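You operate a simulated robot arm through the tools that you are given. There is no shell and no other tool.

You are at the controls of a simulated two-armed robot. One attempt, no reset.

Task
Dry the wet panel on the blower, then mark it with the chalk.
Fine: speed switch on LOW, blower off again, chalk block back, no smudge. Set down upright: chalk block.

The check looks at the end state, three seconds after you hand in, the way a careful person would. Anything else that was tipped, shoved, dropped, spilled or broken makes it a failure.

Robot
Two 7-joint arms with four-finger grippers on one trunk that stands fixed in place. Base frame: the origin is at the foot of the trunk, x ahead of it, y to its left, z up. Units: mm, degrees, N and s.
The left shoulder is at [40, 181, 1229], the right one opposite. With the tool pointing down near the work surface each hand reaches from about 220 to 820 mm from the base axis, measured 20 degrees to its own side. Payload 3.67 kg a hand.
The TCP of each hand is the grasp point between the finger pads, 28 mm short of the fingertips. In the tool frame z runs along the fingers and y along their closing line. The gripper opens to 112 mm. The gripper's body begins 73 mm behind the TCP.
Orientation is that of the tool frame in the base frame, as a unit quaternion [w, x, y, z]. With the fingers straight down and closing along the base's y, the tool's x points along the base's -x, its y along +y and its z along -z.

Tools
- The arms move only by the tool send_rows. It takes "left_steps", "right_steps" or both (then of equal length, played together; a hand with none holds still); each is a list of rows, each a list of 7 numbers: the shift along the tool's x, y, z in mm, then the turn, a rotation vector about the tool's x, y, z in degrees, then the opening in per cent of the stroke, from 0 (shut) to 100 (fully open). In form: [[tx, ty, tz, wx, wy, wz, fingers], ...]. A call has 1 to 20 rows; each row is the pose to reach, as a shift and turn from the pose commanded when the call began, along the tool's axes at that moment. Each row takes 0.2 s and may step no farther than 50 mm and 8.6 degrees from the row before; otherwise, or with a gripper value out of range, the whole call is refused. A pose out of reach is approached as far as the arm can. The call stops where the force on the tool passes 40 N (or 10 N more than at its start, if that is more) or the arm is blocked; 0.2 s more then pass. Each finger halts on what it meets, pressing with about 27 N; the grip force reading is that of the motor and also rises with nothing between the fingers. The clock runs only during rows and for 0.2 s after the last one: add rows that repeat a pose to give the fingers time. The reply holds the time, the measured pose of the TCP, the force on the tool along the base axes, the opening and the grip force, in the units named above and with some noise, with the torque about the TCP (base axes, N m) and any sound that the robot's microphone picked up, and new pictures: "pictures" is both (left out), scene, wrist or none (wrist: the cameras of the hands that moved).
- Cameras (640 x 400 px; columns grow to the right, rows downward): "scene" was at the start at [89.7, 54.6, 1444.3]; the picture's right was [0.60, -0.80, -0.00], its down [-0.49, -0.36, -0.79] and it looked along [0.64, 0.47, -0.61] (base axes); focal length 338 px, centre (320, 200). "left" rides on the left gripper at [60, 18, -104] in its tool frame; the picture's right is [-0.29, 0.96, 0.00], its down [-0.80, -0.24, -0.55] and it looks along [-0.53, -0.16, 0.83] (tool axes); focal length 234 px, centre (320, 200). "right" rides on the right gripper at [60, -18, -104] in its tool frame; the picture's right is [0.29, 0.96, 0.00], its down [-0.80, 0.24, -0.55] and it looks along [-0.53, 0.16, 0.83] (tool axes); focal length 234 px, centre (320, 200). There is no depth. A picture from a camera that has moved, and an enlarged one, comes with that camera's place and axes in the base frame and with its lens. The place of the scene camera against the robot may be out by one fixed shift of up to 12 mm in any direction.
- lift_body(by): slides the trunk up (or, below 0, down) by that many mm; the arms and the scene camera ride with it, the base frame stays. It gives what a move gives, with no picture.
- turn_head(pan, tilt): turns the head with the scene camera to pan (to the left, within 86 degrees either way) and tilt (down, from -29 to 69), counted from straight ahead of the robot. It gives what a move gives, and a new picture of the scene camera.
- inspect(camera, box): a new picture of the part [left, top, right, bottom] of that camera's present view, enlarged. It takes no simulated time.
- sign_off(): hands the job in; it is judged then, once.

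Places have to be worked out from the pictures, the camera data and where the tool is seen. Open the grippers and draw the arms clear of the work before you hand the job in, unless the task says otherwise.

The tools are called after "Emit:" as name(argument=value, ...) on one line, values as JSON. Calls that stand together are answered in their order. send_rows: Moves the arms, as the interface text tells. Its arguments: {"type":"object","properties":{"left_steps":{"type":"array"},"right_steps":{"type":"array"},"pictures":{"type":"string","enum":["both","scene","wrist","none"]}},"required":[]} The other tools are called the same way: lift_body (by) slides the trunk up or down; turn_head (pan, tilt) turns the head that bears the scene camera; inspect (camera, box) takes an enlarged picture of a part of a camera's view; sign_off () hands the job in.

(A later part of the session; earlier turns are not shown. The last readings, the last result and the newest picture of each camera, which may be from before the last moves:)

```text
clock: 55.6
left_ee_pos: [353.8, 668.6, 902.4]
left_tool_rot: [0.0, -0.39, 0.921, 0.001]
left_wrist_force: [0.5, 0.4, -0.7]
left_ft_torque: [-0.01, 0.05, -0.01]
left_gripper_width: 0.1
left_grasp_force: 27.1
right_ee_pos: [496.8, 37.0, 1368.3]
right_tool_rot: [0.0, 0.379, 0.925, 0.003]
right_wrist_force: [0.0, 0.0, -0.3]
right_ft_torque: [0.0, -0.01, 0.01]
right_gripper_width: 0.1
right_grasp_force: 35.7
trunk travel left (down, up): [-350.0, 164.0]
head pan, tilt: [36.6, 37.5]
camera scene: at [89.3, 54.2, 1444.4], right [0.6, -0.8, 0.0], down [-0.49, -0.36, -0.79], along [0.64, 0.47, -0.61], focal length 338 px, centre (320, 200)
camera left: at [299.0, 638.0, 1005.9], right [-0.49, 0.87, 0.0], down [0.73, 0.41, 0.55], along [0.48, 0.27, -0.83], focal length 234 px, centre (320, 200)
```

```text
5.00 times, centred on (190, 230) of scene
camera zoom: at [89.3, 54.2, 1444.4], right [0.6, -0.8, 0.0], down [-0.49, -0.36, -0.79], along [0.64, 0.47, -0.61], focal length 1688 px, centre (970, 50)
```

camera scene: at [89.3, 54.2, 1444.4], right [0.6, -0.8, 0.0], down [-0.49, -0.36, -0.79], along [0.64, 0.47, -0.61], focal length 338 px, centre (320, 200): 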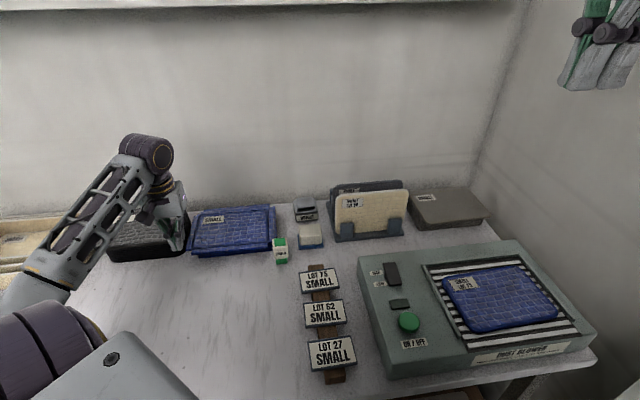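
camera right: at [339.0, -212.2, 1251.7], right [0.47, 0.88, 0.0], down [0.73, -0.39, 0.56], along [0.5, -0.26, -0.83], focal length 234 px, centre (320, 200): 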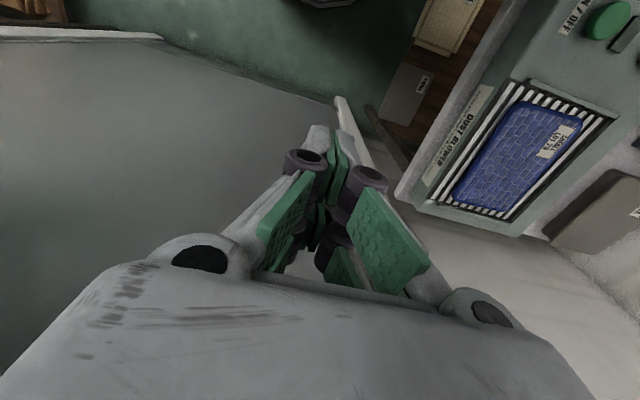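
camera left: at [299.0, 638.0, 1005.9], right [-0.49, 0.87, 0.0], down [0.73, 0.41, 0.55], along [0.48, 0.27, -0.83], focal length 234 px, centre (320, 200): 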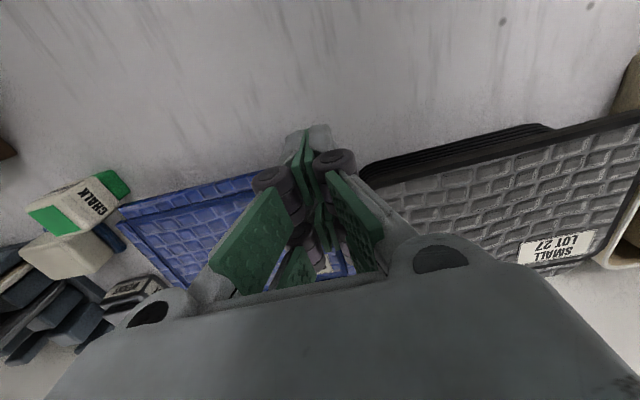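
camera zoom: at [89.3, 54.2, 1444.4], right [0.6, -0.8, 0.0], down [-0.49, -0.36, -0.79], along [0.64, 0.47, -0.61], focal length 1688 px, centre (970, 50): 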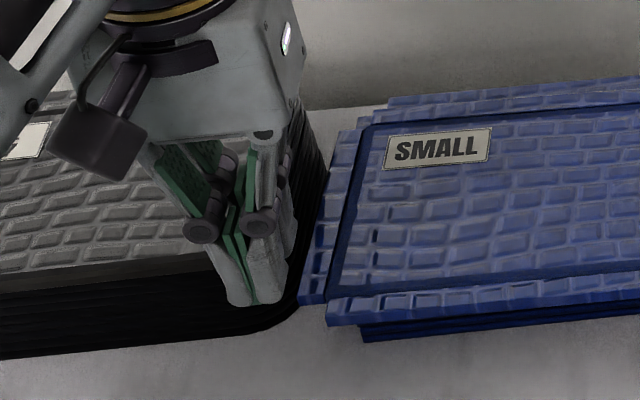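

The tips hover in front of the gap; before going lower I descend to just above the tray's height (tips about z=832) and check alignment with the notch in the scene view.

Emit:
send_rows(left_steps=[[0, 0, 15, 0, 0, 0, 0], [0, 0, 30, 0, 0, 0, 0], [0, 0, 40, 0, 0, 0, 0], [0, 0, 40, 0, 0, 0, 0]], pictures="both")

Emit:
inspect(camera="scene", box=[150, 205, 230, 265])

Emit:
inspect(camera="left", box=[180, 60, 460, 280])

```text
clock: 56.6
left_ee_pos: [353.8, 670.2, 860.1]
left_tool_rot: [0.0, -0.391, 0.92, 0.001]
left_wrist_force: [-0.8, -1.2, -0.2]
left_ft_torque: [-0.07, 0.02, -0.01]
left_gripper_width: 0.1
left_grasp_force: 27.4
right_ee_pos: [496.5, 39.0, 1369.4]
right_tool_rot: [0.001, 0.378, 0.926, 0.002]
right_wrist_force: [0.3, -1.1, -0.5]
right_ft_torque: [0.0, -0.01, 0.0]
right_gripper_width: 0.1
right_grasp_force: 35.1
trunk travel left (down, up): [-350.0, 164.0]
head pan, tilt: [36.6, 37.5]
camera scene: at [89.6, 54.6, 1444.3], right [0.6, -0.8, 0.0], down [-0.49, -0.36, -0.79], along [0.64, 0.47, -0.61], focal length 338 px, centre (320, 200)
camera left: at [299.5, 639.8, 964.7], right [-0.49, 0.87, 0.0], down [0.73, 0.41, 0.55], along [0.48, 0.27, -0.83], focal length 234 px, centre (320, 200)
```

scene: 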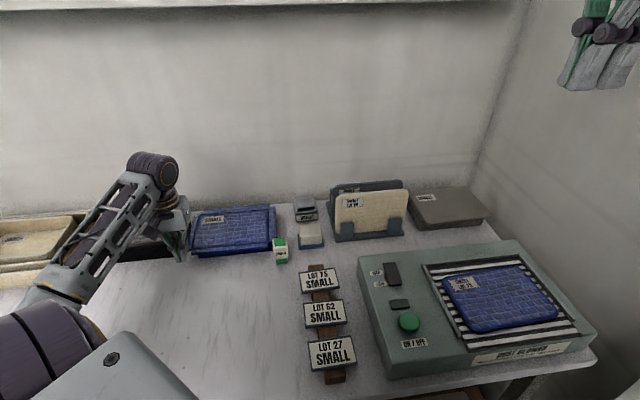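
left: 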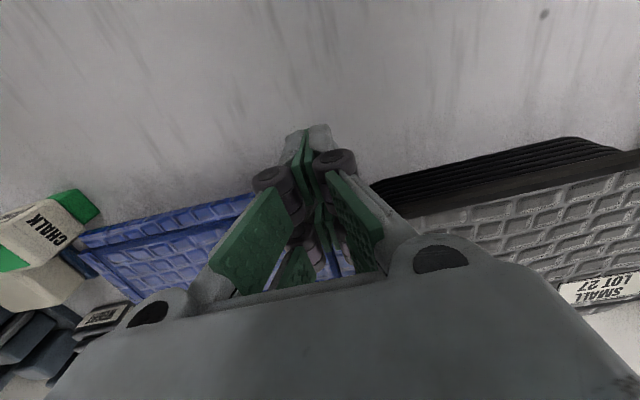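

```text
6.67 times, centred on (190, 235) of scene
camera zoom: at [89.6, 54.6, 1444.3], right [0.6, -0.8, 0.0], down [-0.49, -0.36, -0.79], along [0.64, 0.47, -0.61], focal length 2251 px, centre (1187, -33)
```

zoom: 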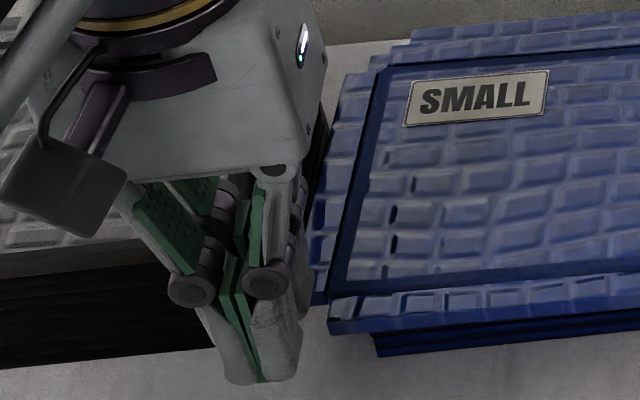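

```text
1.82 times, centred on (320, 170) of left
camera zoom: at [299.5, 639.8, 964.7], right [-0.49, 0.87, 0.0], down [0.73, 0.41, 0.55], along [0.48, 0.27, -0.83], focal length 426 px, centre (320, 254)
```

zoom: 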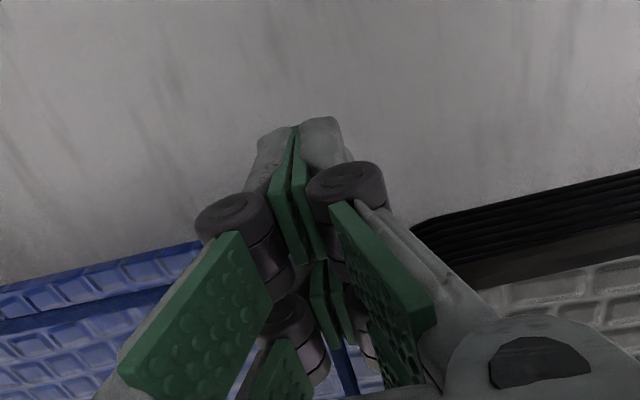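

The projections agree: the far pad will drop in front of the left flange with about 2–3 mm to spare, beside the front flange's end. I nudge 1 mm toward me for safety and lower to tips at z≈810.

Emit:
send_rows(left_steps=[[1, 0, 6, 0, 0, 0, 0], [1, 0, 12, 0, 0, 0, 0], [1, 0, 17, 0, 0, 0, 0], [1, 0, 21, 0, 0, 0, 0], [1, 0, 21, 0, 0, 0, 0]], pictures="scene")

Emit:
inspect(camera="scene", box=[150, 205, 230, 265])

Emit:
inspect(camera="scene", box=[230, 190, 330, 270])

```text
clock: 57.8
left_ee_pos: [353.9, 671.5, 840.1]
left_tool_rot: [0.0, -0.39, 0.921, 0.0]
left_wrist_force: [0.5, 0.1, -0.7]
left_ft_torque: [0.0, 0.01, 0.01]
left_gripper_width: 0.1
left_grasp_force: 27.1
right_ee_pos: [498.1, 37.5, 1369.3]
right_tool_rot: [0.001, 0.379, 0.926, 0.002]
right_wrist_force: [-1.4, -1.0, 0.2]
right_ft_torque: [-0.02, -0.01, 0.0]
right_gripper_width: 0.0
right_grasp_force: 36.0
trunk travel left (down, up): [-350.0, 164.0]
head pan, tilt: [36.6, 37.5]
camera scene: at [89.6, 54.6, 1444.3], right [0.6, -0.8, 0.0], down [-0.49, -0.36, -0.79], along [0.64, 0.47, -0.61], focal length 338 px, centre (320, 200)
```

scene: 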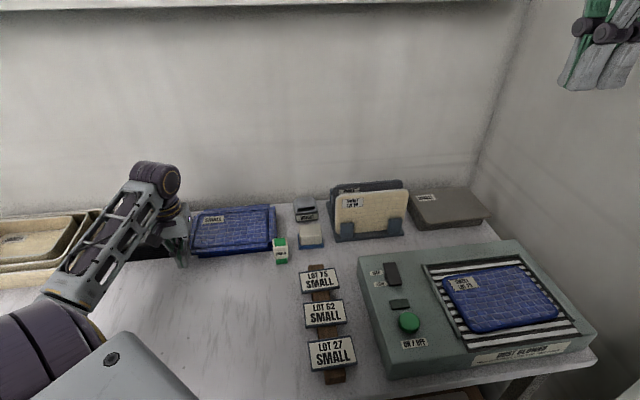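

```text
6.67 times, centred on (190, 235) of scene
camera zoom: at [89.6, 54.6, 1444.3], right [0.6, -0.8, 0.0], down [-0.49, -0.36, -0.79], along [0.64, 0.47, -0.61], focal length 2251 px, centre (1187, -33)
```

zoom: 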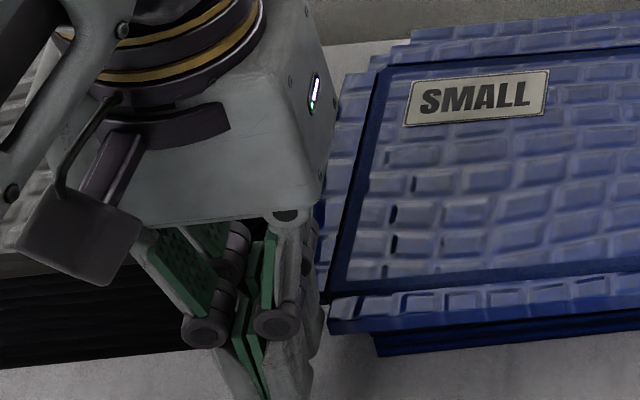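

```text
5.00 times, centred on (280, 230) of scene
camera zoom: at [89.6, 54.6, 1444.3], right [0.6, -0.8, 0.0], down [-0.49, -0.36, -0.79], along [0.64, 0.47, -0.61], focal length 1688 px, centre (520, 50)
```

zoom: 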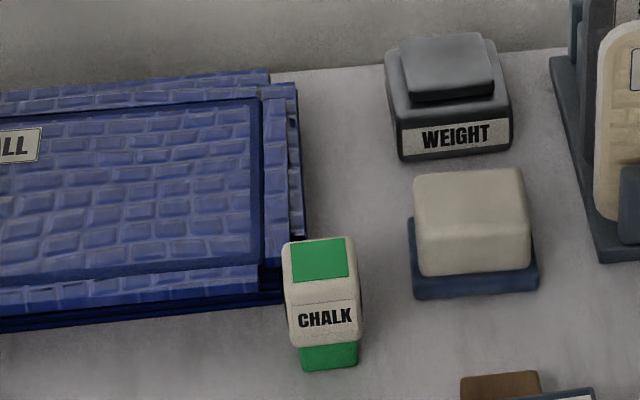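

No contact so far and the pad sits in the notch. I push slowly along the stack (tool -y), 6 mm first, and check.

Emit:
send_rows(left_steps=[[0, -2, 0, 0, 0, 0, 0], [0, -4, 0, 0, 0, 0, 0], [0, -6, 0, 0, 0, 0, 0], [0, -6, 0, 0, 0, 0, 0]], pictures="none")

Emit:
inspect(camera="scene", box=[150, 205, 230, 265])

Emit:
inspect(camera="scene", box=[230, 190, 330, 270])

```text
clock: 58.8
left_ee_pos: [358.0, 666.7, 840.0]
left_tool_rot: [0.0, -0.391, 0.92, 0.0]
left_wrist_force: [0.2, 0.6, -0.5]
left_ft_torque: [0.0, 0.0, -0.01]
left_gripper_width: 0.2
left_grasp_force: 27.0
right_ee_pos: [497.7, 37.8, 1368.3]
right_tool_rot: [0.001, 0.378, 0.926, 0.003]
right_wrist_force: [-0.1, -0.3, -0.1]
right_ft_torque: [0.01, 0.01, 0.04]
right_gripper_width: 0.0
right_grasp_force: 35.8
trunk travel left (down, up): [-350.0, 164.0]
head pan, tilt: [36.6, 37.5]
```

```text
6.67 times, centred on (190, 235) of scene
camera zoom: at [89.6, 54.7, 1444.3], right [0.6, -0.8, 0.0], down [-0.49, -0.36, -0.79], along [0.64, 0.47, -0.61], focal length 2251 px, centre (1187, -33)
```

zoom: 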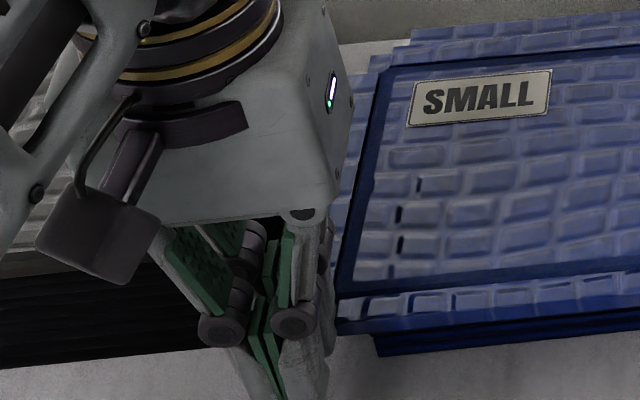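

```text
5.00 times, centred on (280, 230) of scene
camera zoom: at [89.6, 54.7, 1444.3], right [0.6, -0.8, 0.0], down [-0.49, -0.36, -0.79], along [0.64, 0.47, -0.61], focal length 1688 px, centre (520, 50)
```

zoom: 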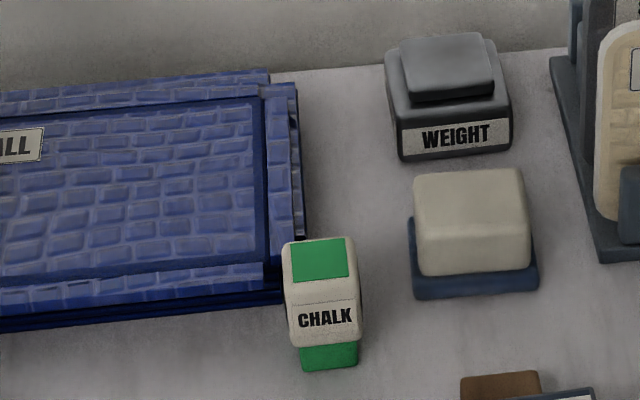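

The tray is moving back (about 1.6 mm so far). I push another 2.5 mm and compare again.

Emit:
send_rows(left_steps=[[0, -1.2, 0, 0, 0, 0, 0], [0, -2.5, 0, 0, 0, 0, 0], [0, -2.5, 0, 0, 0, 0, 0]], pictures="none")

Emit:
inspect(camera="scene", box=[150, 205, 230, 265])

Emit:
inspect(camera="scene", box=[230, 190, 330, 270])

Emit:
inspect(camera="scene", box=[0, 190, 300, 380])

```text
clock: 59.6
left_ee_pos: [358.0, 665.4, 840.9]
left_tool_rot: [0.0, -0.391, 0.921, 0.0]
left_wrist_force: [0.5, 0.3, 0.4]
left_ft_torque: [0.0, 0.01, 0.02]
left_gripper_width: 0.0
left_grasp_force: 27.1
right_ee_pos: [497.4, 38.1, 1370.0]
right_tool_rot: [0.002, 0.379, 0.925, 0.002]
right_wrist_force: [-0.1, 0.3, -0.5]
right_ft_torque: [-0.02, -0.01, 0.0]
right_gripper_width: 0.0
right_grasp_force: 35.6
trunk travel left (down, up): [-350.0, 164.0]
head pan, tilt: [36.6, 37.5]
```

```text
6.67 times, centred on (190, 235) of scene
camera zoom: at [89.6, 54.7, 1444.3], right [0.6, -0.8, 0.0], down [-0.49, -0.36, -0.79], along [0.64, 0.47, -0.61], focal length 2251 px, centre (1187, -33)
```

zoom: 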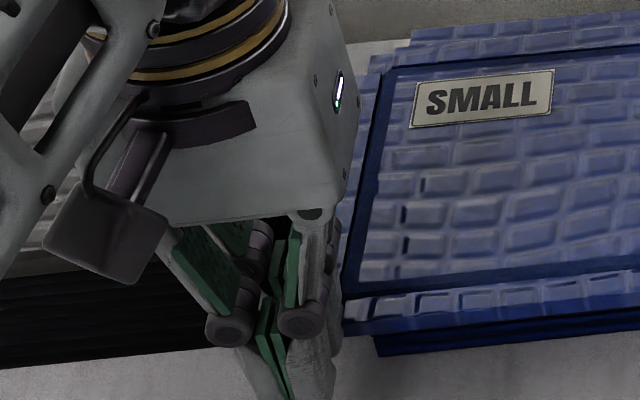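

```text
5.00 times, centred on (280, 230) of scene
camera zoom: at [89.6, 54.7, 1444.3], right [0.6, -0.8, 0.0], down [-0.49, -0.36, -0.79], along [0.64, 0.47, -0.61], focal length 1688 px, centre (520, 50)
```

zoom: 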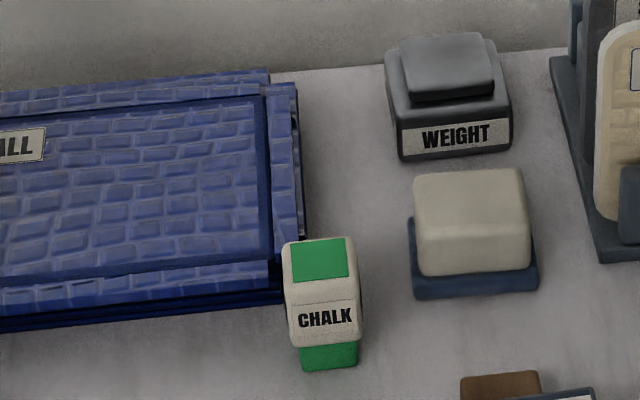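

```text
2.11 times, centred on (150, 285) of scene
camera zoom: at [89.6, 54.7, 1444.3], right [0.6, -0.8, 0.0], down [-0.49, -0.36, -0.79], along [0.64, 0.47, -0.61], focal length 711 px, centre (678, 21)
```

zoom: 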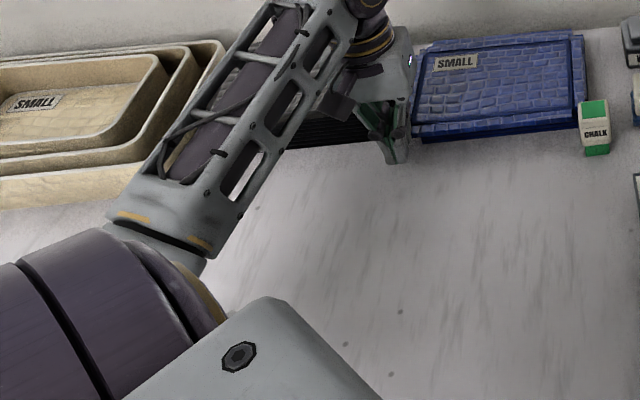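

The label is within about 2 mm of its original place. One last push of 1.8 mm, then I check against the chalk gap.

Emit:
send_rows(left_steps=[[0, -0.9, 0, 0, 0, 0, 0], [0, -1.8, 0, 0, 0, 0, 0], [0, -1.8, 0, 0, 0, 0, 0]], pictures="none")

Emit:
inspect(camera="scene", box=[230, 190, 330, 270])

Emit:
inspect(camera="scene", box=[0, 190, 300, 380])

```text
clock: 60.4
left_ee_pos: [359.6, 664.0, 839.5]
left_tool_rot: [0.001, -0.391, 0.92, 0.0]
left_wrist_force: [0.1, -0.7, -0.3]
left_ft_torque: [0.02, 0.01, -0.01]
left_gripper_width: 0.0
left_grasp_force: 26.9
right_ee_pos: [497.8, 38.6, 1369.7]
right_tool_rot: [0.002, 0.379, 0.925, 0.002]
right_wrist_force: [0.3, -1.1, -0.5]
right_ft_torque: [-0.04, -0.01, 0.05]
right_gripper_width: 0.0
right_grasp_force: 35.3
trunk travel left (down, up): [-350.0, 164.0]
head pan, tilt: [36.6, 37.5]
```

```text
5.00 times, centred on (280, 230) of scene
camera zoom: at [89.5, 54.7, 1444.3], right [0.6, -0.8, 0.0], down [-0.49, -0.36, -0.79], along [0.64, 0.47, -0.61], focal length 1688 px, centre (520, 50)
```

zoom: 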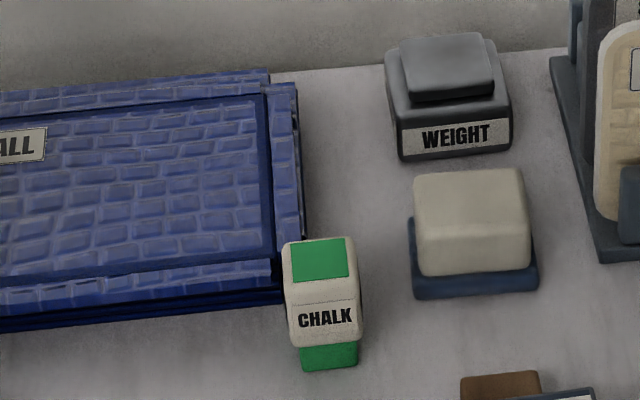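

```text
2.11 times, centred on (150, 285) of scene
camera zoom: at [89.5, 54.7, 1444.3], right [0.6, -0.8, 0.0], down [-0.49, -0.36, -0.79], along [0.64, 0.47, -0.61], focal length 711 px, centre (678, 21)
```

zoom: 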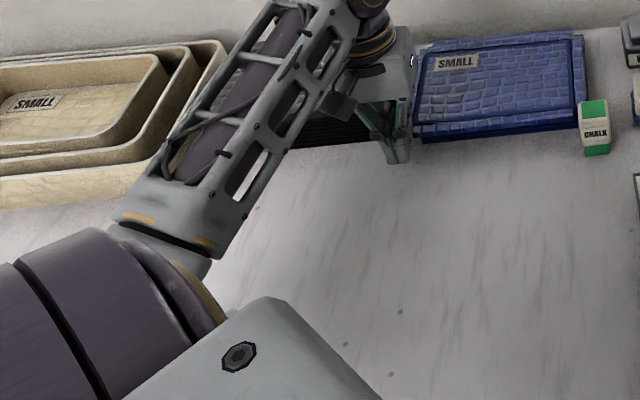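

The tray is back within about a millimetre or so of its starting place and the chalk is untouched. I back the finger off and rise clear.

Emit:
send_rows(left_steps=[[0, 2, 0, 0, 0, 0, 0], [0.5, 4, 0, 0, 0, 0, 0], [1, 5, -10, 0, 0, 0, 0], [1, 5, -40, 0, 0, 0, 0], [1, 5, -80, 0, 0, 0, 0], [1, 5, -120, 0, 0, 0, 0], [1, 5, -120, 0, 0, 0, 0]], pictures="both")

Emit:
inspect(camera="scene", box=[0, 190, 300, 380])

Emit:
inspect(camera="scene", box=[180, 195, 300, 270])

```text
clock: 62.0
left_ee_pos: [353.3, 665.5, 958.9]
left_tool_rot: [-0.001, -0.391, 0.921, 0.0]
left_wrist_force: [0.3, -0.1, -0.1]
left_ft_torque: [0.0, 0.02, 0.04]
left_gripper_width: 0.1
left_grasp_force: 26.9
right_ee_pos: [496.9, 36.8, 1367.9]
right_tool_rot: [0.001, 0.378, 0.926, 0.002]
right_wrist_force: [-0.5, -0.1, -0.4]
right_ft_torque: [-0.02, 0.03, -0.02]
right_gripper_width: 0.0
right_grasp_force: 35.6
trunk travel left (down, up): [-350.0, 164.0]
head pan, tilt: [36.6, 37.5]
camera scene: at [90.2, 54.6, 1444.2], right [0.6, -0.8, 0.0], down [-0.49, -0.36, -0.79], along [0.64, 0.47, -0.61], focal length 338 px, centre (320, 200)
camera left: at [299.7, 634.5, 1062.4], right [-0.49, 0.87, 0.0], down [0.73, 0.41, 0.55], along [0.48, 0.27, -0.83], focal length 234 px, centre (320, 200)
```

scene: 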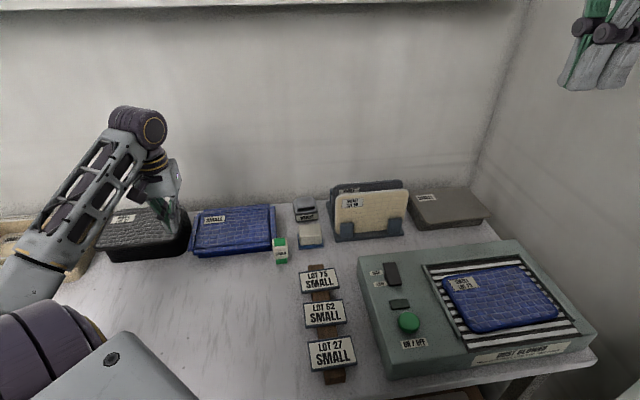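
left: 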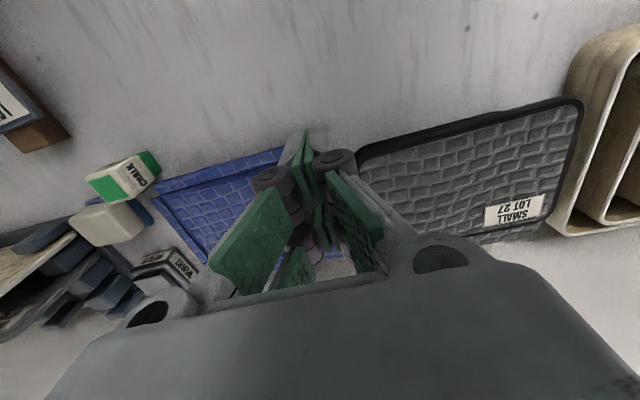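

```text
2.11 times, centred on (150, 285) of scene
camera zoom: at [90.2, 54.6, 1444.2], right [0.6, -0.8, 0.0], down [-0.49, -0.36, -0.79], along [0.64, 0.47, -0.61], focal length 711 px, centre (678, 21)
```

zoom: 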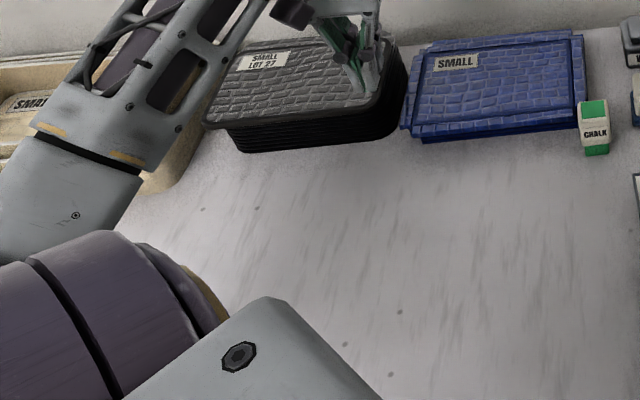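

```text
5.33 times, centred on (240, 232) of scene
camera zoom: at [90.2, 54.6, 1444.2], right [0.6, -0.8, 0.0], down [-0.49, -0.36, -0.79], along [0.64, 0.47, -0.61], focal length 1801 px, centre (747, 27)
```

zoom: 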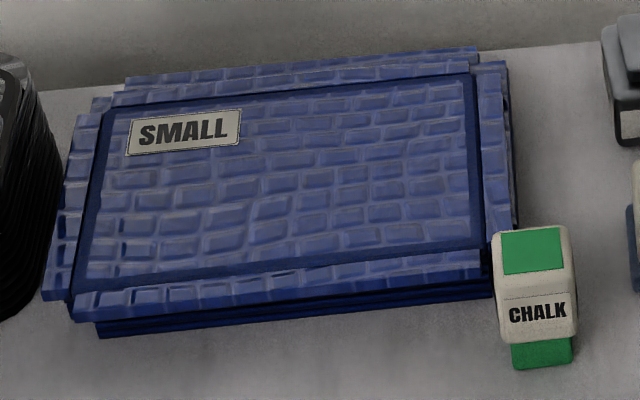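

The stack looks aligned again. Now I return over the chalk with the gripper partly open, to the same viewing pose as before (TCP about [523,500.6,930]), to measure where the block stands.

Emit:
send_rows(left_steps=[[0.7, -47, 0, 0, 0, 0, 20], [1.4, -94, 0, 0, 0, 0, 60], [2, -141, 0, 0, 0, 0, 60], [2.7, -188, 0, 0, 0, 0, 60], [3.3, -235.5, 0, 0, 0, 0, 60], [3.3, -235.5, 29, 0, 0, 0, 60], [3.3, -235.5, 29, 0, 0, 0, 60]], pictures="both")

Emit:
inspect(camera="left", box=[240, 50, 420, 190])

Emit:
inspect(camera="scene", box=[230, 190, 330, 270])

```text
clock: 63.6
left_ee_pos: [523.0, 499.7, 932.1]
left_tool_rot: [0.0, -0.391, 0.92, 0.0]
left_wrist_force: [0.1, 0.4, 1.0]
left_ft_torque: [0.02, -0.02, -0.02]
left_gripper_width: 67.0
left_grasp_force: 0.1
right_ee_pos: [498.3, 38.1, 1369.7]
right_tool_rot: [0.001, 0.378, 0.926, 0.003]
right_wrist_force: [-0.4, -1.0, 0.2]
right_ft_torque: [0.03, 0.02, -0.01]
right_gripper_width: 0.0
right_grasp_force: 35.7
trunk travel left (down, up): [-350.0, 164.0]
head pan, tilt: [36.6, 37.5]
camera scene: at [89.9, 54.2, 1444.3], right [0.6, -0.8, 0.0], down [-0.49, -0.36, -0.79], along [0.64, 0.47, -0.61], focal length 338 px, centre (320, 200)
camera left: at [469.1, 468.8, 1036.6], right [-0.49, 0.87, 0.0], down [0.73, 0.41, 0.55], along [0.48, 0.27, -0.83], focal length 234 px, centre (320, 200)
```

scene: 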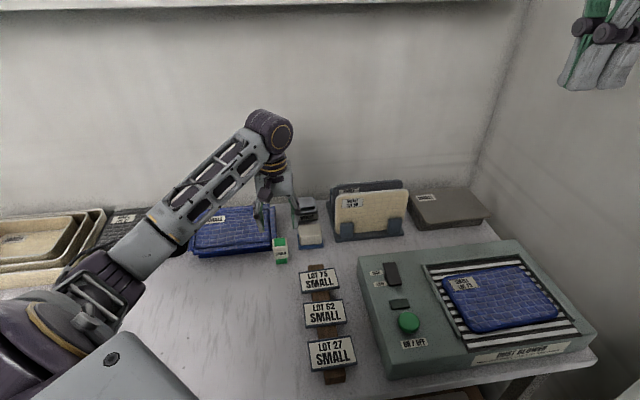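
left: 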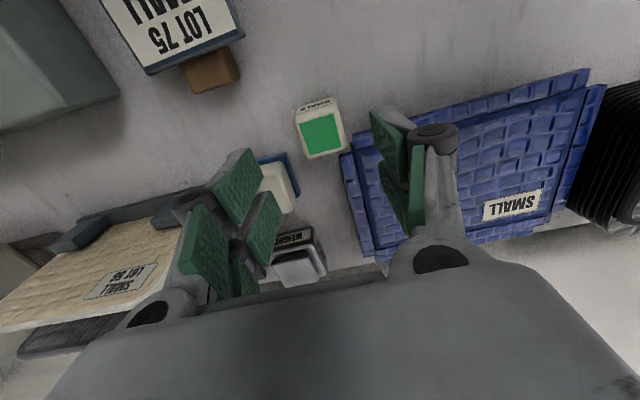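

```text
2.86 times, centred on (330, 120) of left
camera zoom: at [469.1, 468.8, 1036.6], right [-0.49, 0.87, 0.0], down [0.73, 0.41, 0.55], along [0.48, 0.27, -0.83], focal length 669 px, centre (291, 429)
```

zoom: 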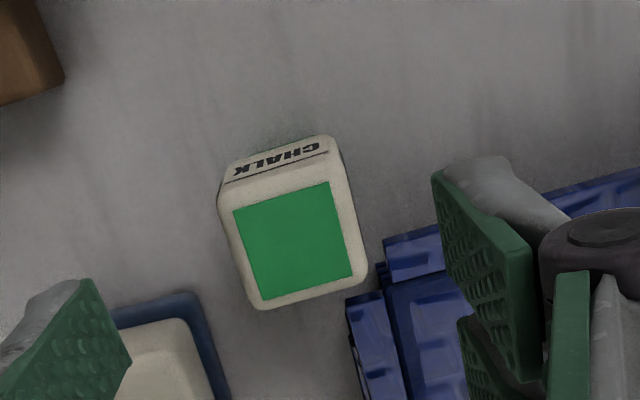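

```text
5.00 times, centred on (280, 230) of scene
camera zoom: at [89.9, 54.2, 1444.3], right [0.6, -0.8, 0.0], down [-0.49, -0.36, -0.79], along [0.64, 0.47, -0.61], focal length 1688 px, centre (520, 50)
```

zoom: 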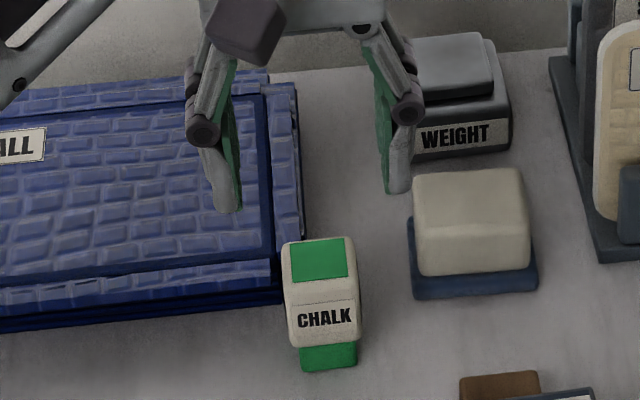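

The block stands about where it was (within 2 mm), and the tray corner is clear of it. This time I'll grip deeper with only the far finger pair centred on the block: shift 15 mm toward me and go down in stages, first to z≈872.

Emit:
send_rows(left_steps=[[8, 0.2, 15, 0, 0, 0, 52], [15.3, 0.4, 35, 0, 0, 0, 52], [15.3, 0.4, 50, 0, 0, 0, 52], [15.3, 0.4, 58, 0, 0, 0, 52], [15.3, 0.4, 58, 0, 0, 0, 52]], pictures="both")

Emit:
inspect(camera="left", box=[220, 80, 420, 240])

Emit:
inspect(camera="scene", box=[230, 190, 330, 270])

```text
clock: 64.8
left_ee_pos: [511.9, 489.6, 871.4]
left_tool_rot: [0.0, -0.39, 0.921, 0.0]
left_wrist_force: [0.7, 0.3, -0.1]
left_ft_torque: [0.0, 0.02, -0.02]
left_gripper_width: 58.3
left_grasp_force: 0.0
right_ee_pos: [497.1, 38.0, 1369.1]
right_tool_rot: [0.001, 0.378, 0.926, 0.003]
right_wrist_force: [-0.3, 0.2, -0.5]
right_ft_torque: [-0.01, 0.01, -0.03]
right_gripper_width: 0.2
right_grasp_force: 35.4
trunk travel left (down, up): [-350.0, 164.0]
head pan, tilt: [36.6, 37.5]
camera scene: at [89.7, 54.5, 1444.3], right [0.6, -0.8, 0.0], down [-0.49, -0.36, -0.79], along [0.64, 0.47, -0.61], focal length 338 px, centre (320, 200)
camera left: at [457.6, 459.1, 976.5], right [-0.49, 0.87, 0.0], down [0.73, 0.41, 0.55], along [0.48, 0.27, -0.83], focal length 234 px, centre (320, 200)
```

scene: 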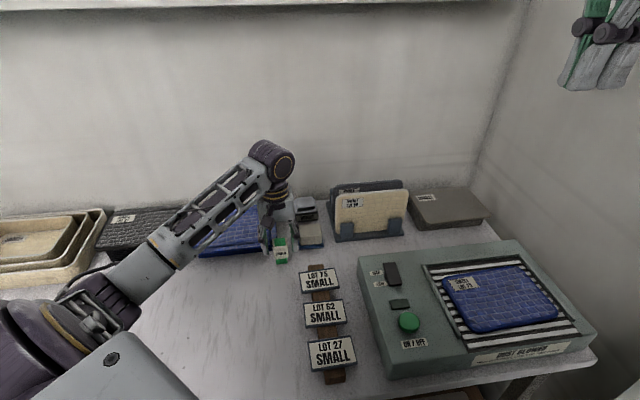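
left: 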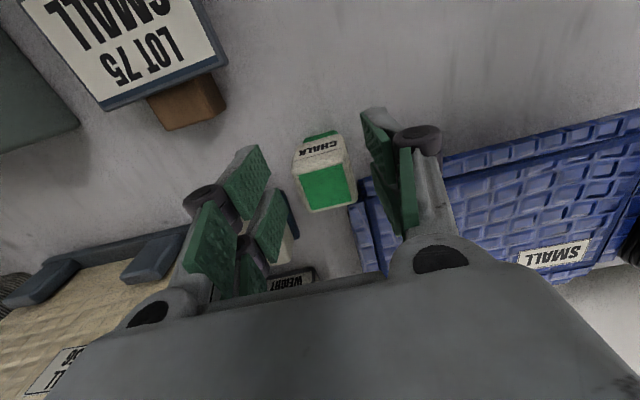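

```text
2.50 times, centred on (320, 160) of left
camera zoom: at [457.6, 459.1, 976.5], right [-0.49, 0.87, 0.0], down [0.73, 0.41, 0.55], along [0.48, 0.27, -0.83], focal length 585 px, centre (320, 300)
```

zoom: 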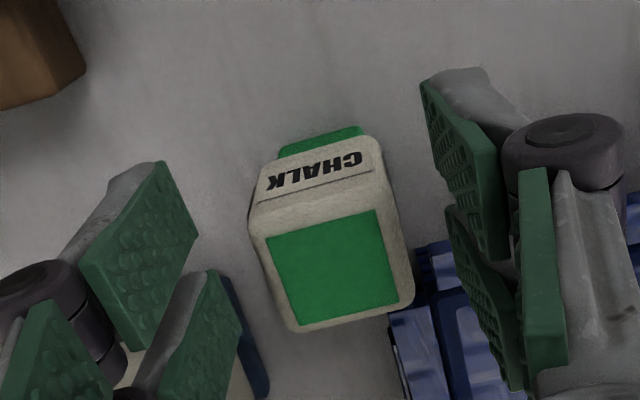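

```text
5.00 times, centred on (280, 230) of scene
camera zoom: at [89.7, 54.5, 1444.3], right [0.6, -0.8, 0.0], down [-0.49, -0.36, -0.79], along [0.64, 0.47, -0.61], focal length 1688 px, centre (520, 50)
```

zoom: 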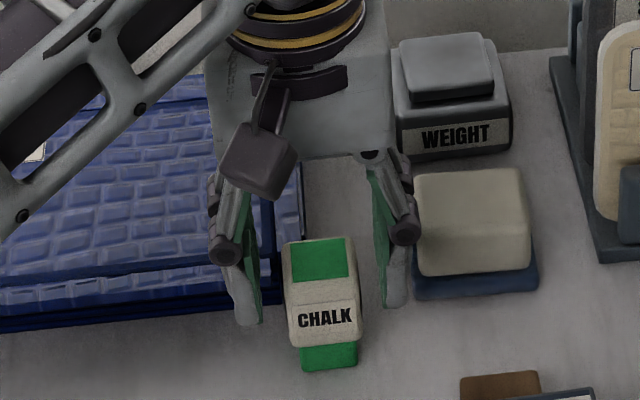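

The far finger pair lines up with the block's centre (block at tool x≈-15, y≈-1). I lower the last 32 mm, then close.

Emit:
send_rows(left_steps=[[0, -0.7, 10, 0, 0, 0, 52], [0, -0.7, 18, 0, 0, 0, 52], [0, -0.7, 25, 0, 0, 0, 52], [0, -0.7, 30, 0, 0, 0, 52], [0, -0.7, 32, 0, 0, 0, 52]], pictures="both")

Emit:
inspect(camera="left", box=[220, 80, 420, 240])

Emit:
inspect(camera="scene", box=[230, 190, 330, 270])

```text
clock: 66.0
left_ee_pos: [512.5, 488.6, 839.4]
left_tool_rot: [0.0, -0.391, 0.921, 0.0]
left_wrist_force: [0.6, 0.3, 0.0]
left_ft_torque: [0.02, 0.0, -0.03]
left_gripper_width: 58.1
left_grasp_force: 0.1
right_ee_pos: [496.3, 37.4, 1368.0]
right_tool_rot: [0.0, 0.379, 0.925, 0.002]
right_wrist_force: [0.3, 0.5, 0.0]
right_ft_torque: [-0.05, 0.03, 0.0]
right_gripper_width: 0.1
right_grasp_force: 35.7
trunk travel left (down, up): [-350.0, 164.0]
head pan, tilt: [36.6, 37.5]
camera scene: at [89.6, 54.6, 1444.3], right [0.6, -0.8, 0.0], down [-0.49, -0.36, -0.79], along [0.64, 0.47, -0.61], focal length 338 px, centre (320, 200)
camera left: at [458.4, 458.5, 944.2], right [-0.49, 0.87, 0.0], down [0.73, 0.41, 0.55], along [0.48, 0.27, -0.83], focal length 234 px, centre (320, 200)
```

scene: 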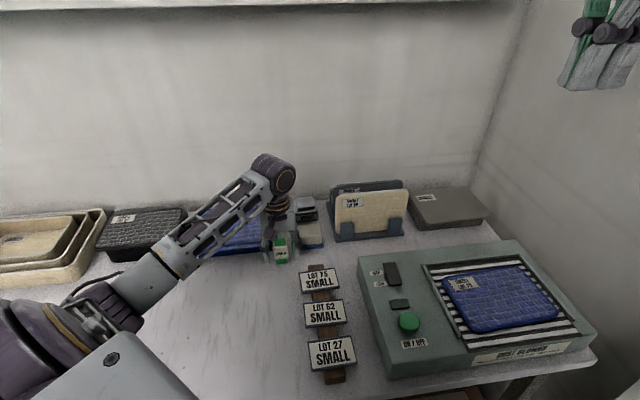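
left: 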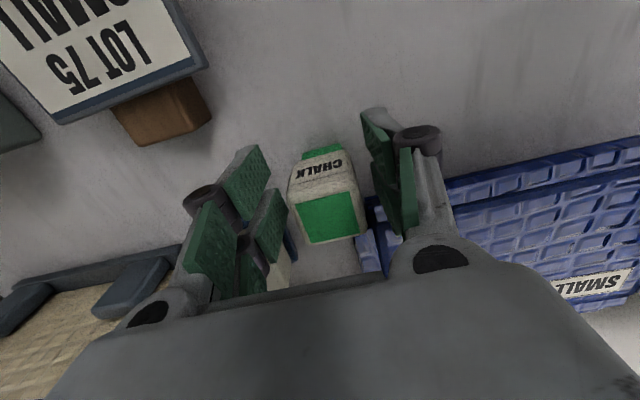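

```text
2.50 times, centred on (320, 160) of left
camera zoom: at [458.4, 458.5, 944.2], right [-0.49, 0.87, 0.0], down [0.73, 0.41, 0.55], along [0.48, 0.27, -0.83], focal length 585 px, centre (320, 300)
```

zoom: 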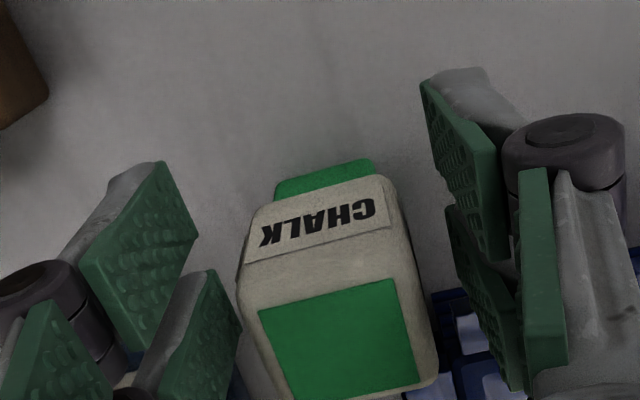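

```text
5.00 times, centred on (280, 230) of scene
camera zoom: at [89.6, 54.6, 1444.3], right [0.6, -0.8, 0.0], down [-0.49, -0.36, -0.79], along [0.64, 0.47, -0.61], focal length 1688 px, centre (520, 50)
```

zoom: 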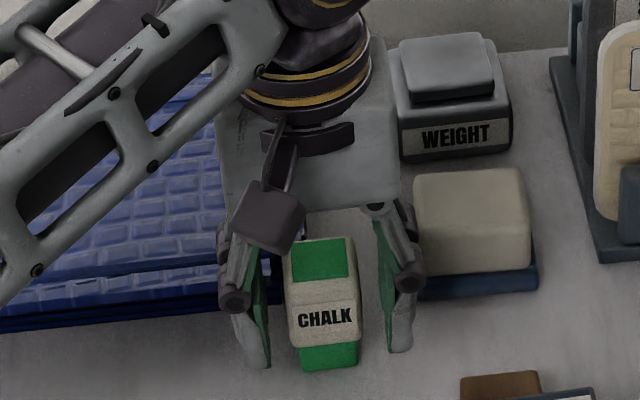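

The fingers straddle the block at full depth without contact. I close on it.

Emit:
send_rows(left_steps=[[0, 0, 0, 0, 0, 0, 44], [0, 0, 0, 0, 0, 0, 38], [0, 0, 0, 0, 0, 0, 34], [0, 0, 0, 0, 0, 0, 30], [0, 0, 0, 0, 0, 0, 22], [0, 0, 0, 0, 0, 0, 12], [0, 0, 0, 0, 0, 0, 5], [0, 0, 0, 0, 0, 0, 5]], pictures="both")

Emit:
inspect(camera="left", box=[220, 80, 420, 240])

Emit:
inspect(camera="scene", box=[230, 190, 330, 270])

```text
clock: 67.8
left_ee_pos: [513.6, 490.1, 840.8]
left_tool_rot: [0.0, -0.391, 0.92, 0.001]
left_wrist_force: [0.6, 0.4, 0.0]
left_ft_torque: [-0.01, 0.03, 0.0]
left_gripper_width: 37.0
left_grasp_force: 27.4
right_ee_pos: [497.5, 37.7, 1368.7]
right_tool_rot: [0.001, 0.378, 0.926, 0.004]
right_wrist_force: [0.1, 0.2, 0.3]
right_ft_torque: [-0.02, -0.01, -0.03]
right_gripper_width: 0.0
right_grasp_force: 35.7
trunk travel left (down, up): [-350.0, 164.0]
head pan, tilt: [36.6, 37.5]
camera scene: at [89.6, 54.6, 1444.3], right [0.6, -0.8, 0.0], down [-0.49, -0.36, -0.79], along [0.64, 0.47, -0.61], focal length 338 px, centre (320, 200)
camera left: at [458.4, 458.5, 944.4], right [-0.49, 0.87, 0.0], down [0.73, 0.41, 0.55], along [0.48, 0.27, -0.83], focal length 234 px, centre (320, 200)
```

scene: 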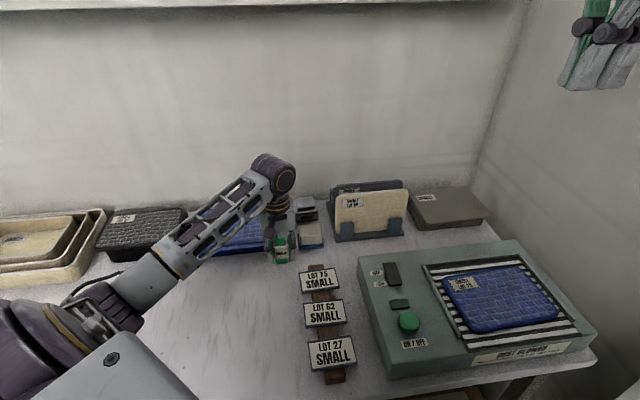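
left: 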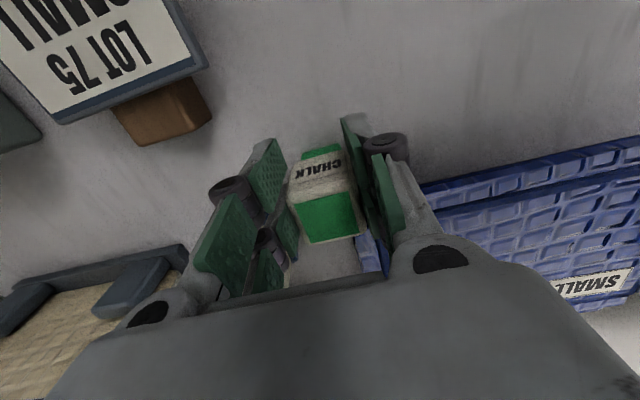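

```text
2.50 times, centred on (320, 160) of left
camera zoom: at [458.4, 458.5, 944.4], right [-0.49, 0.87, 0.0], down [0.73, 0.41, 0.55], along [0.48, 0.27, -0.83], focal length 585 px, centre (320, 300)
```

zoom: 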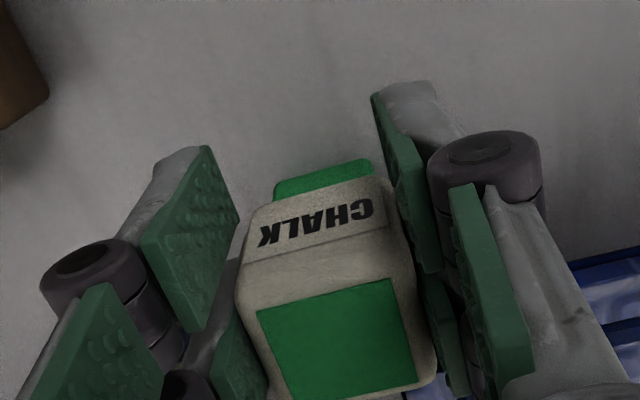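

```text
5.00 times, centred on (280, 230) of scene
camera zoom: at [89.6, 54.6, 1444.3], right [0.6, -0.8, 0.0], down [-0.49, -0.36, -0.79], along [0.64, 0.47, -0.61], focal length 1688 px, centre (520, 50)
```

zoom: 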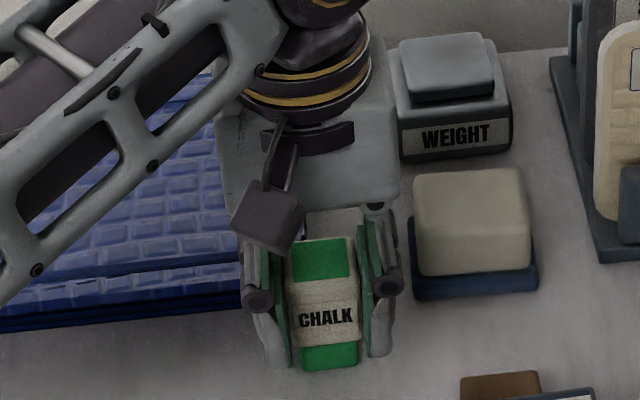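

Held at 37.0 mm with 27 N, fingers deep on the body. I lift slowly and check that the block comes along.

Emit:
send_rows(left_steps=[[0, 0, -2, 0, 0, 0, 5], [0, 0, -6, 0, 0, 0, 5], [0, 0, -12, 0, 0, 0, 5], [0, 0, -20, 0, 0, 0, 5], [0, 0, -30, 0, 0, 0, 5]], pictures="both")

Emit:
inspect(camera="scene", box=[230, 190, 330, 270])

Emit:
inspect(camera="left", box=[220, 80, 420, 240])

```text
clock: 69.0
left_ee_pos: [512.8, 488.4, 870.3]
left_tool_rot: [0.001, -0.391, 0.92, 0.0]
left_wrist_force: [0.5, 0.0, -0.7]
left_ft_torque: [-0.02, -0.02, 0.0]
left_gripper_width: 37.0
left_grasp_force: 26.8
right_ee_pos: [497.5, 39.1, 1368.5]
right_tool_rot: [0.001, 0.379, 0.926, 0.003]
right_wrist_force: [-0.6, 0.6, 0.0]
right_ft_torque: [0.02, -0.01, 0.02]
right_gripper_width: 0.0
right_grasp_force: 36.1
trunk travel left (down, up): [-350.0, 164.0]
head pan, tilt: [36.6, 37.5]
camera scene: at [89.6, 54.5, 1444.3], right [0.6, -0.8, 0.0], down [-0.49, -0.36, -0.79], along [0.64, 0.47, -0.61], focal length 338 px, centre (320, 200)
camera left: at [458.2, 458.6, 974.9], right [-0.49, 0.87, 0.0], down [0.73, 0.41, 0.55], along [0.48, 0.27, -0.83], focal length 234 px, centre (320, 200)
```

scene: 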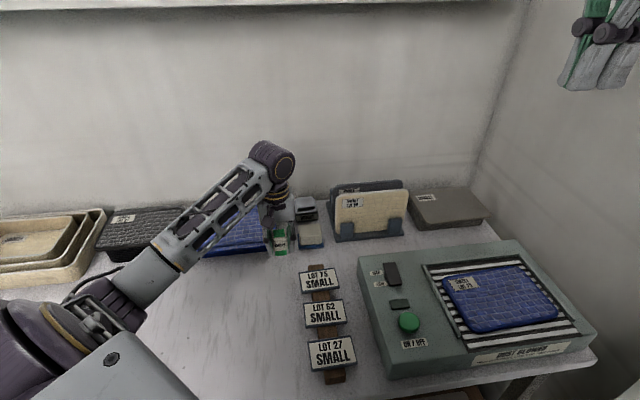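
left: 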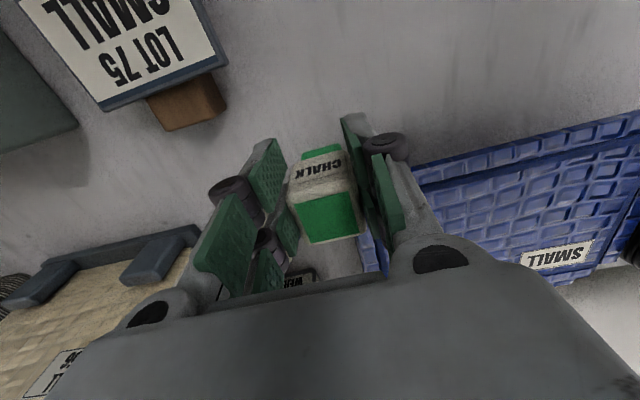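

```text
5.00 times, centred on (280, 230) of scene
camera zoom: at [89.6, 54.5, 1444.3], right [0.6, -0.8, 0.0], down [-0.49, -0.36, -0.79], along [0.64, 0.47, -0.61], focal length 1688 px, centre (520, 50)
```

zoom: 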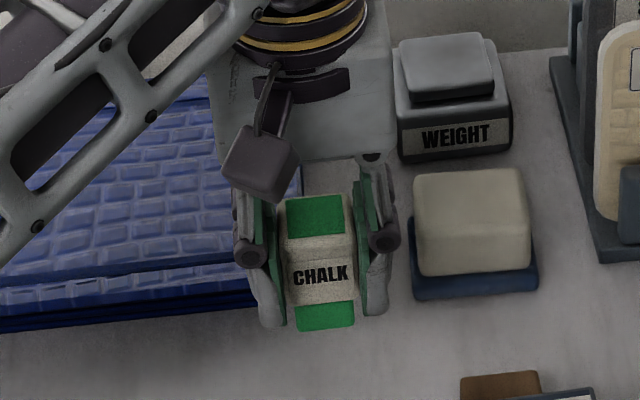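

```text
2.50 times, centred on (320, 160) of left
camera zoom: at [458.2, 458.6, 974.9], right [-0.49, 0.87, 0.0], down [0.73, 0.41, 0.55], along [0.48, 0.27, -0.83], focal length 585 px, centre (320, 300)
```

zoom: 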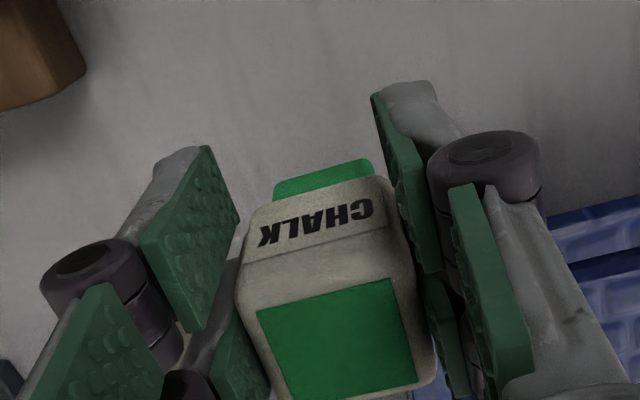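

The block is firmly in hand. I raise it well clear and carry it in steps toward the blower, checking for any lean on the way.

Emit:
send_rows(left_steps=[[0, 0, -35, 0, 0, 0, 5], [0, 0, -75, 0, 0, 0, 5], [0, 0, -115, 0, 0, 0, 5], [0, 0, -130, 0, 0, 0, 5], [20, -36, -130, 0, 0, 0, 5], [41, -71, -130, 0, 0, 0, 5], [62, -107, -130, 0, 0, 0, 5], [82, -143, -130, 0, 0, 0, 5], [103, -179, -130, 0, 0, 0, 5], [123, -214, -130, 0, 0, 0, 5], [123, -214, -130, 0, 0, 0, 5]], pictures="both")

```text
clock: 71.4
left_ee_pos: [582.7, 253.9, 999.7]
left_tool_rot: [0.0, -0.391, 0.92, 0.0]
left_wrist_force: [0.0, -0.3, -0.2]
left_ft_torque: [0.02, -0.01, 0.01]
left_gripper_width: 37.3
left_grasp_force: 26.8
right_ee_pos: [497.8, 38.3, 1369.0]
right_tool_rot: [0.002, 0.379, 0.925, 0.003]
right_wrist_force: [-1.1, -0.9, -0.1]
right_ft_torque: [-0.04, -0.02, 0.01]
right_gripper_width: 0.1
right_grasp_force: 36.0
trunk travel left (down, up): [-350.0, 164.0]
head pan, tilt: [36.6, 37.5]
camera scene: at [89.3, 55.4, 1444.3], right [0.6, -0.8, 0.0], down [-0.49, -0.36, -0.79], along [0.64, 0.47, -0.61], focal length 338 px, centre (320, 200)
camera left: at [528.2, 222.8, 1103.7], right [-0.49, 0.87, 0.0], down [0.73, 0.41, 0.55], along [0.48, 0.27, -0.83], focal length 234 px, centre (320, 200)
```

scene: 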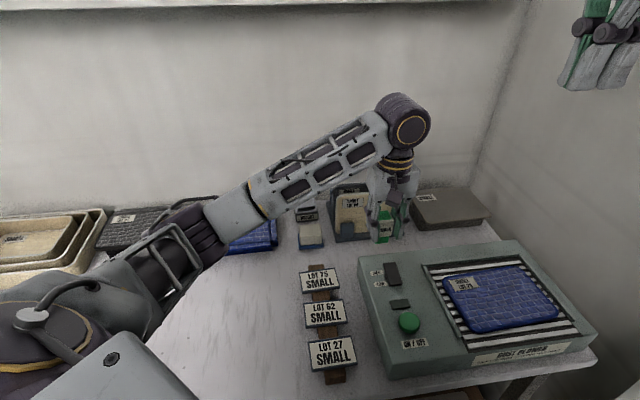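
left: 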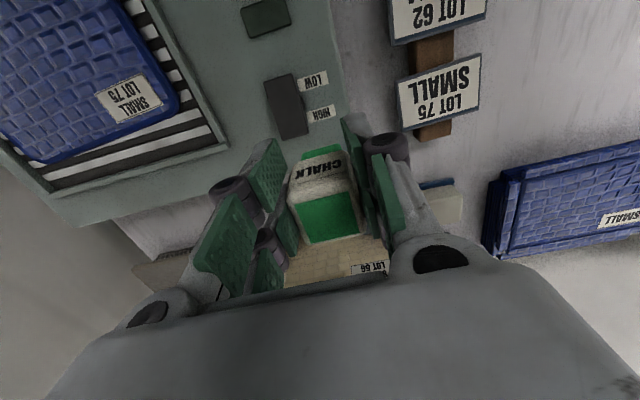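

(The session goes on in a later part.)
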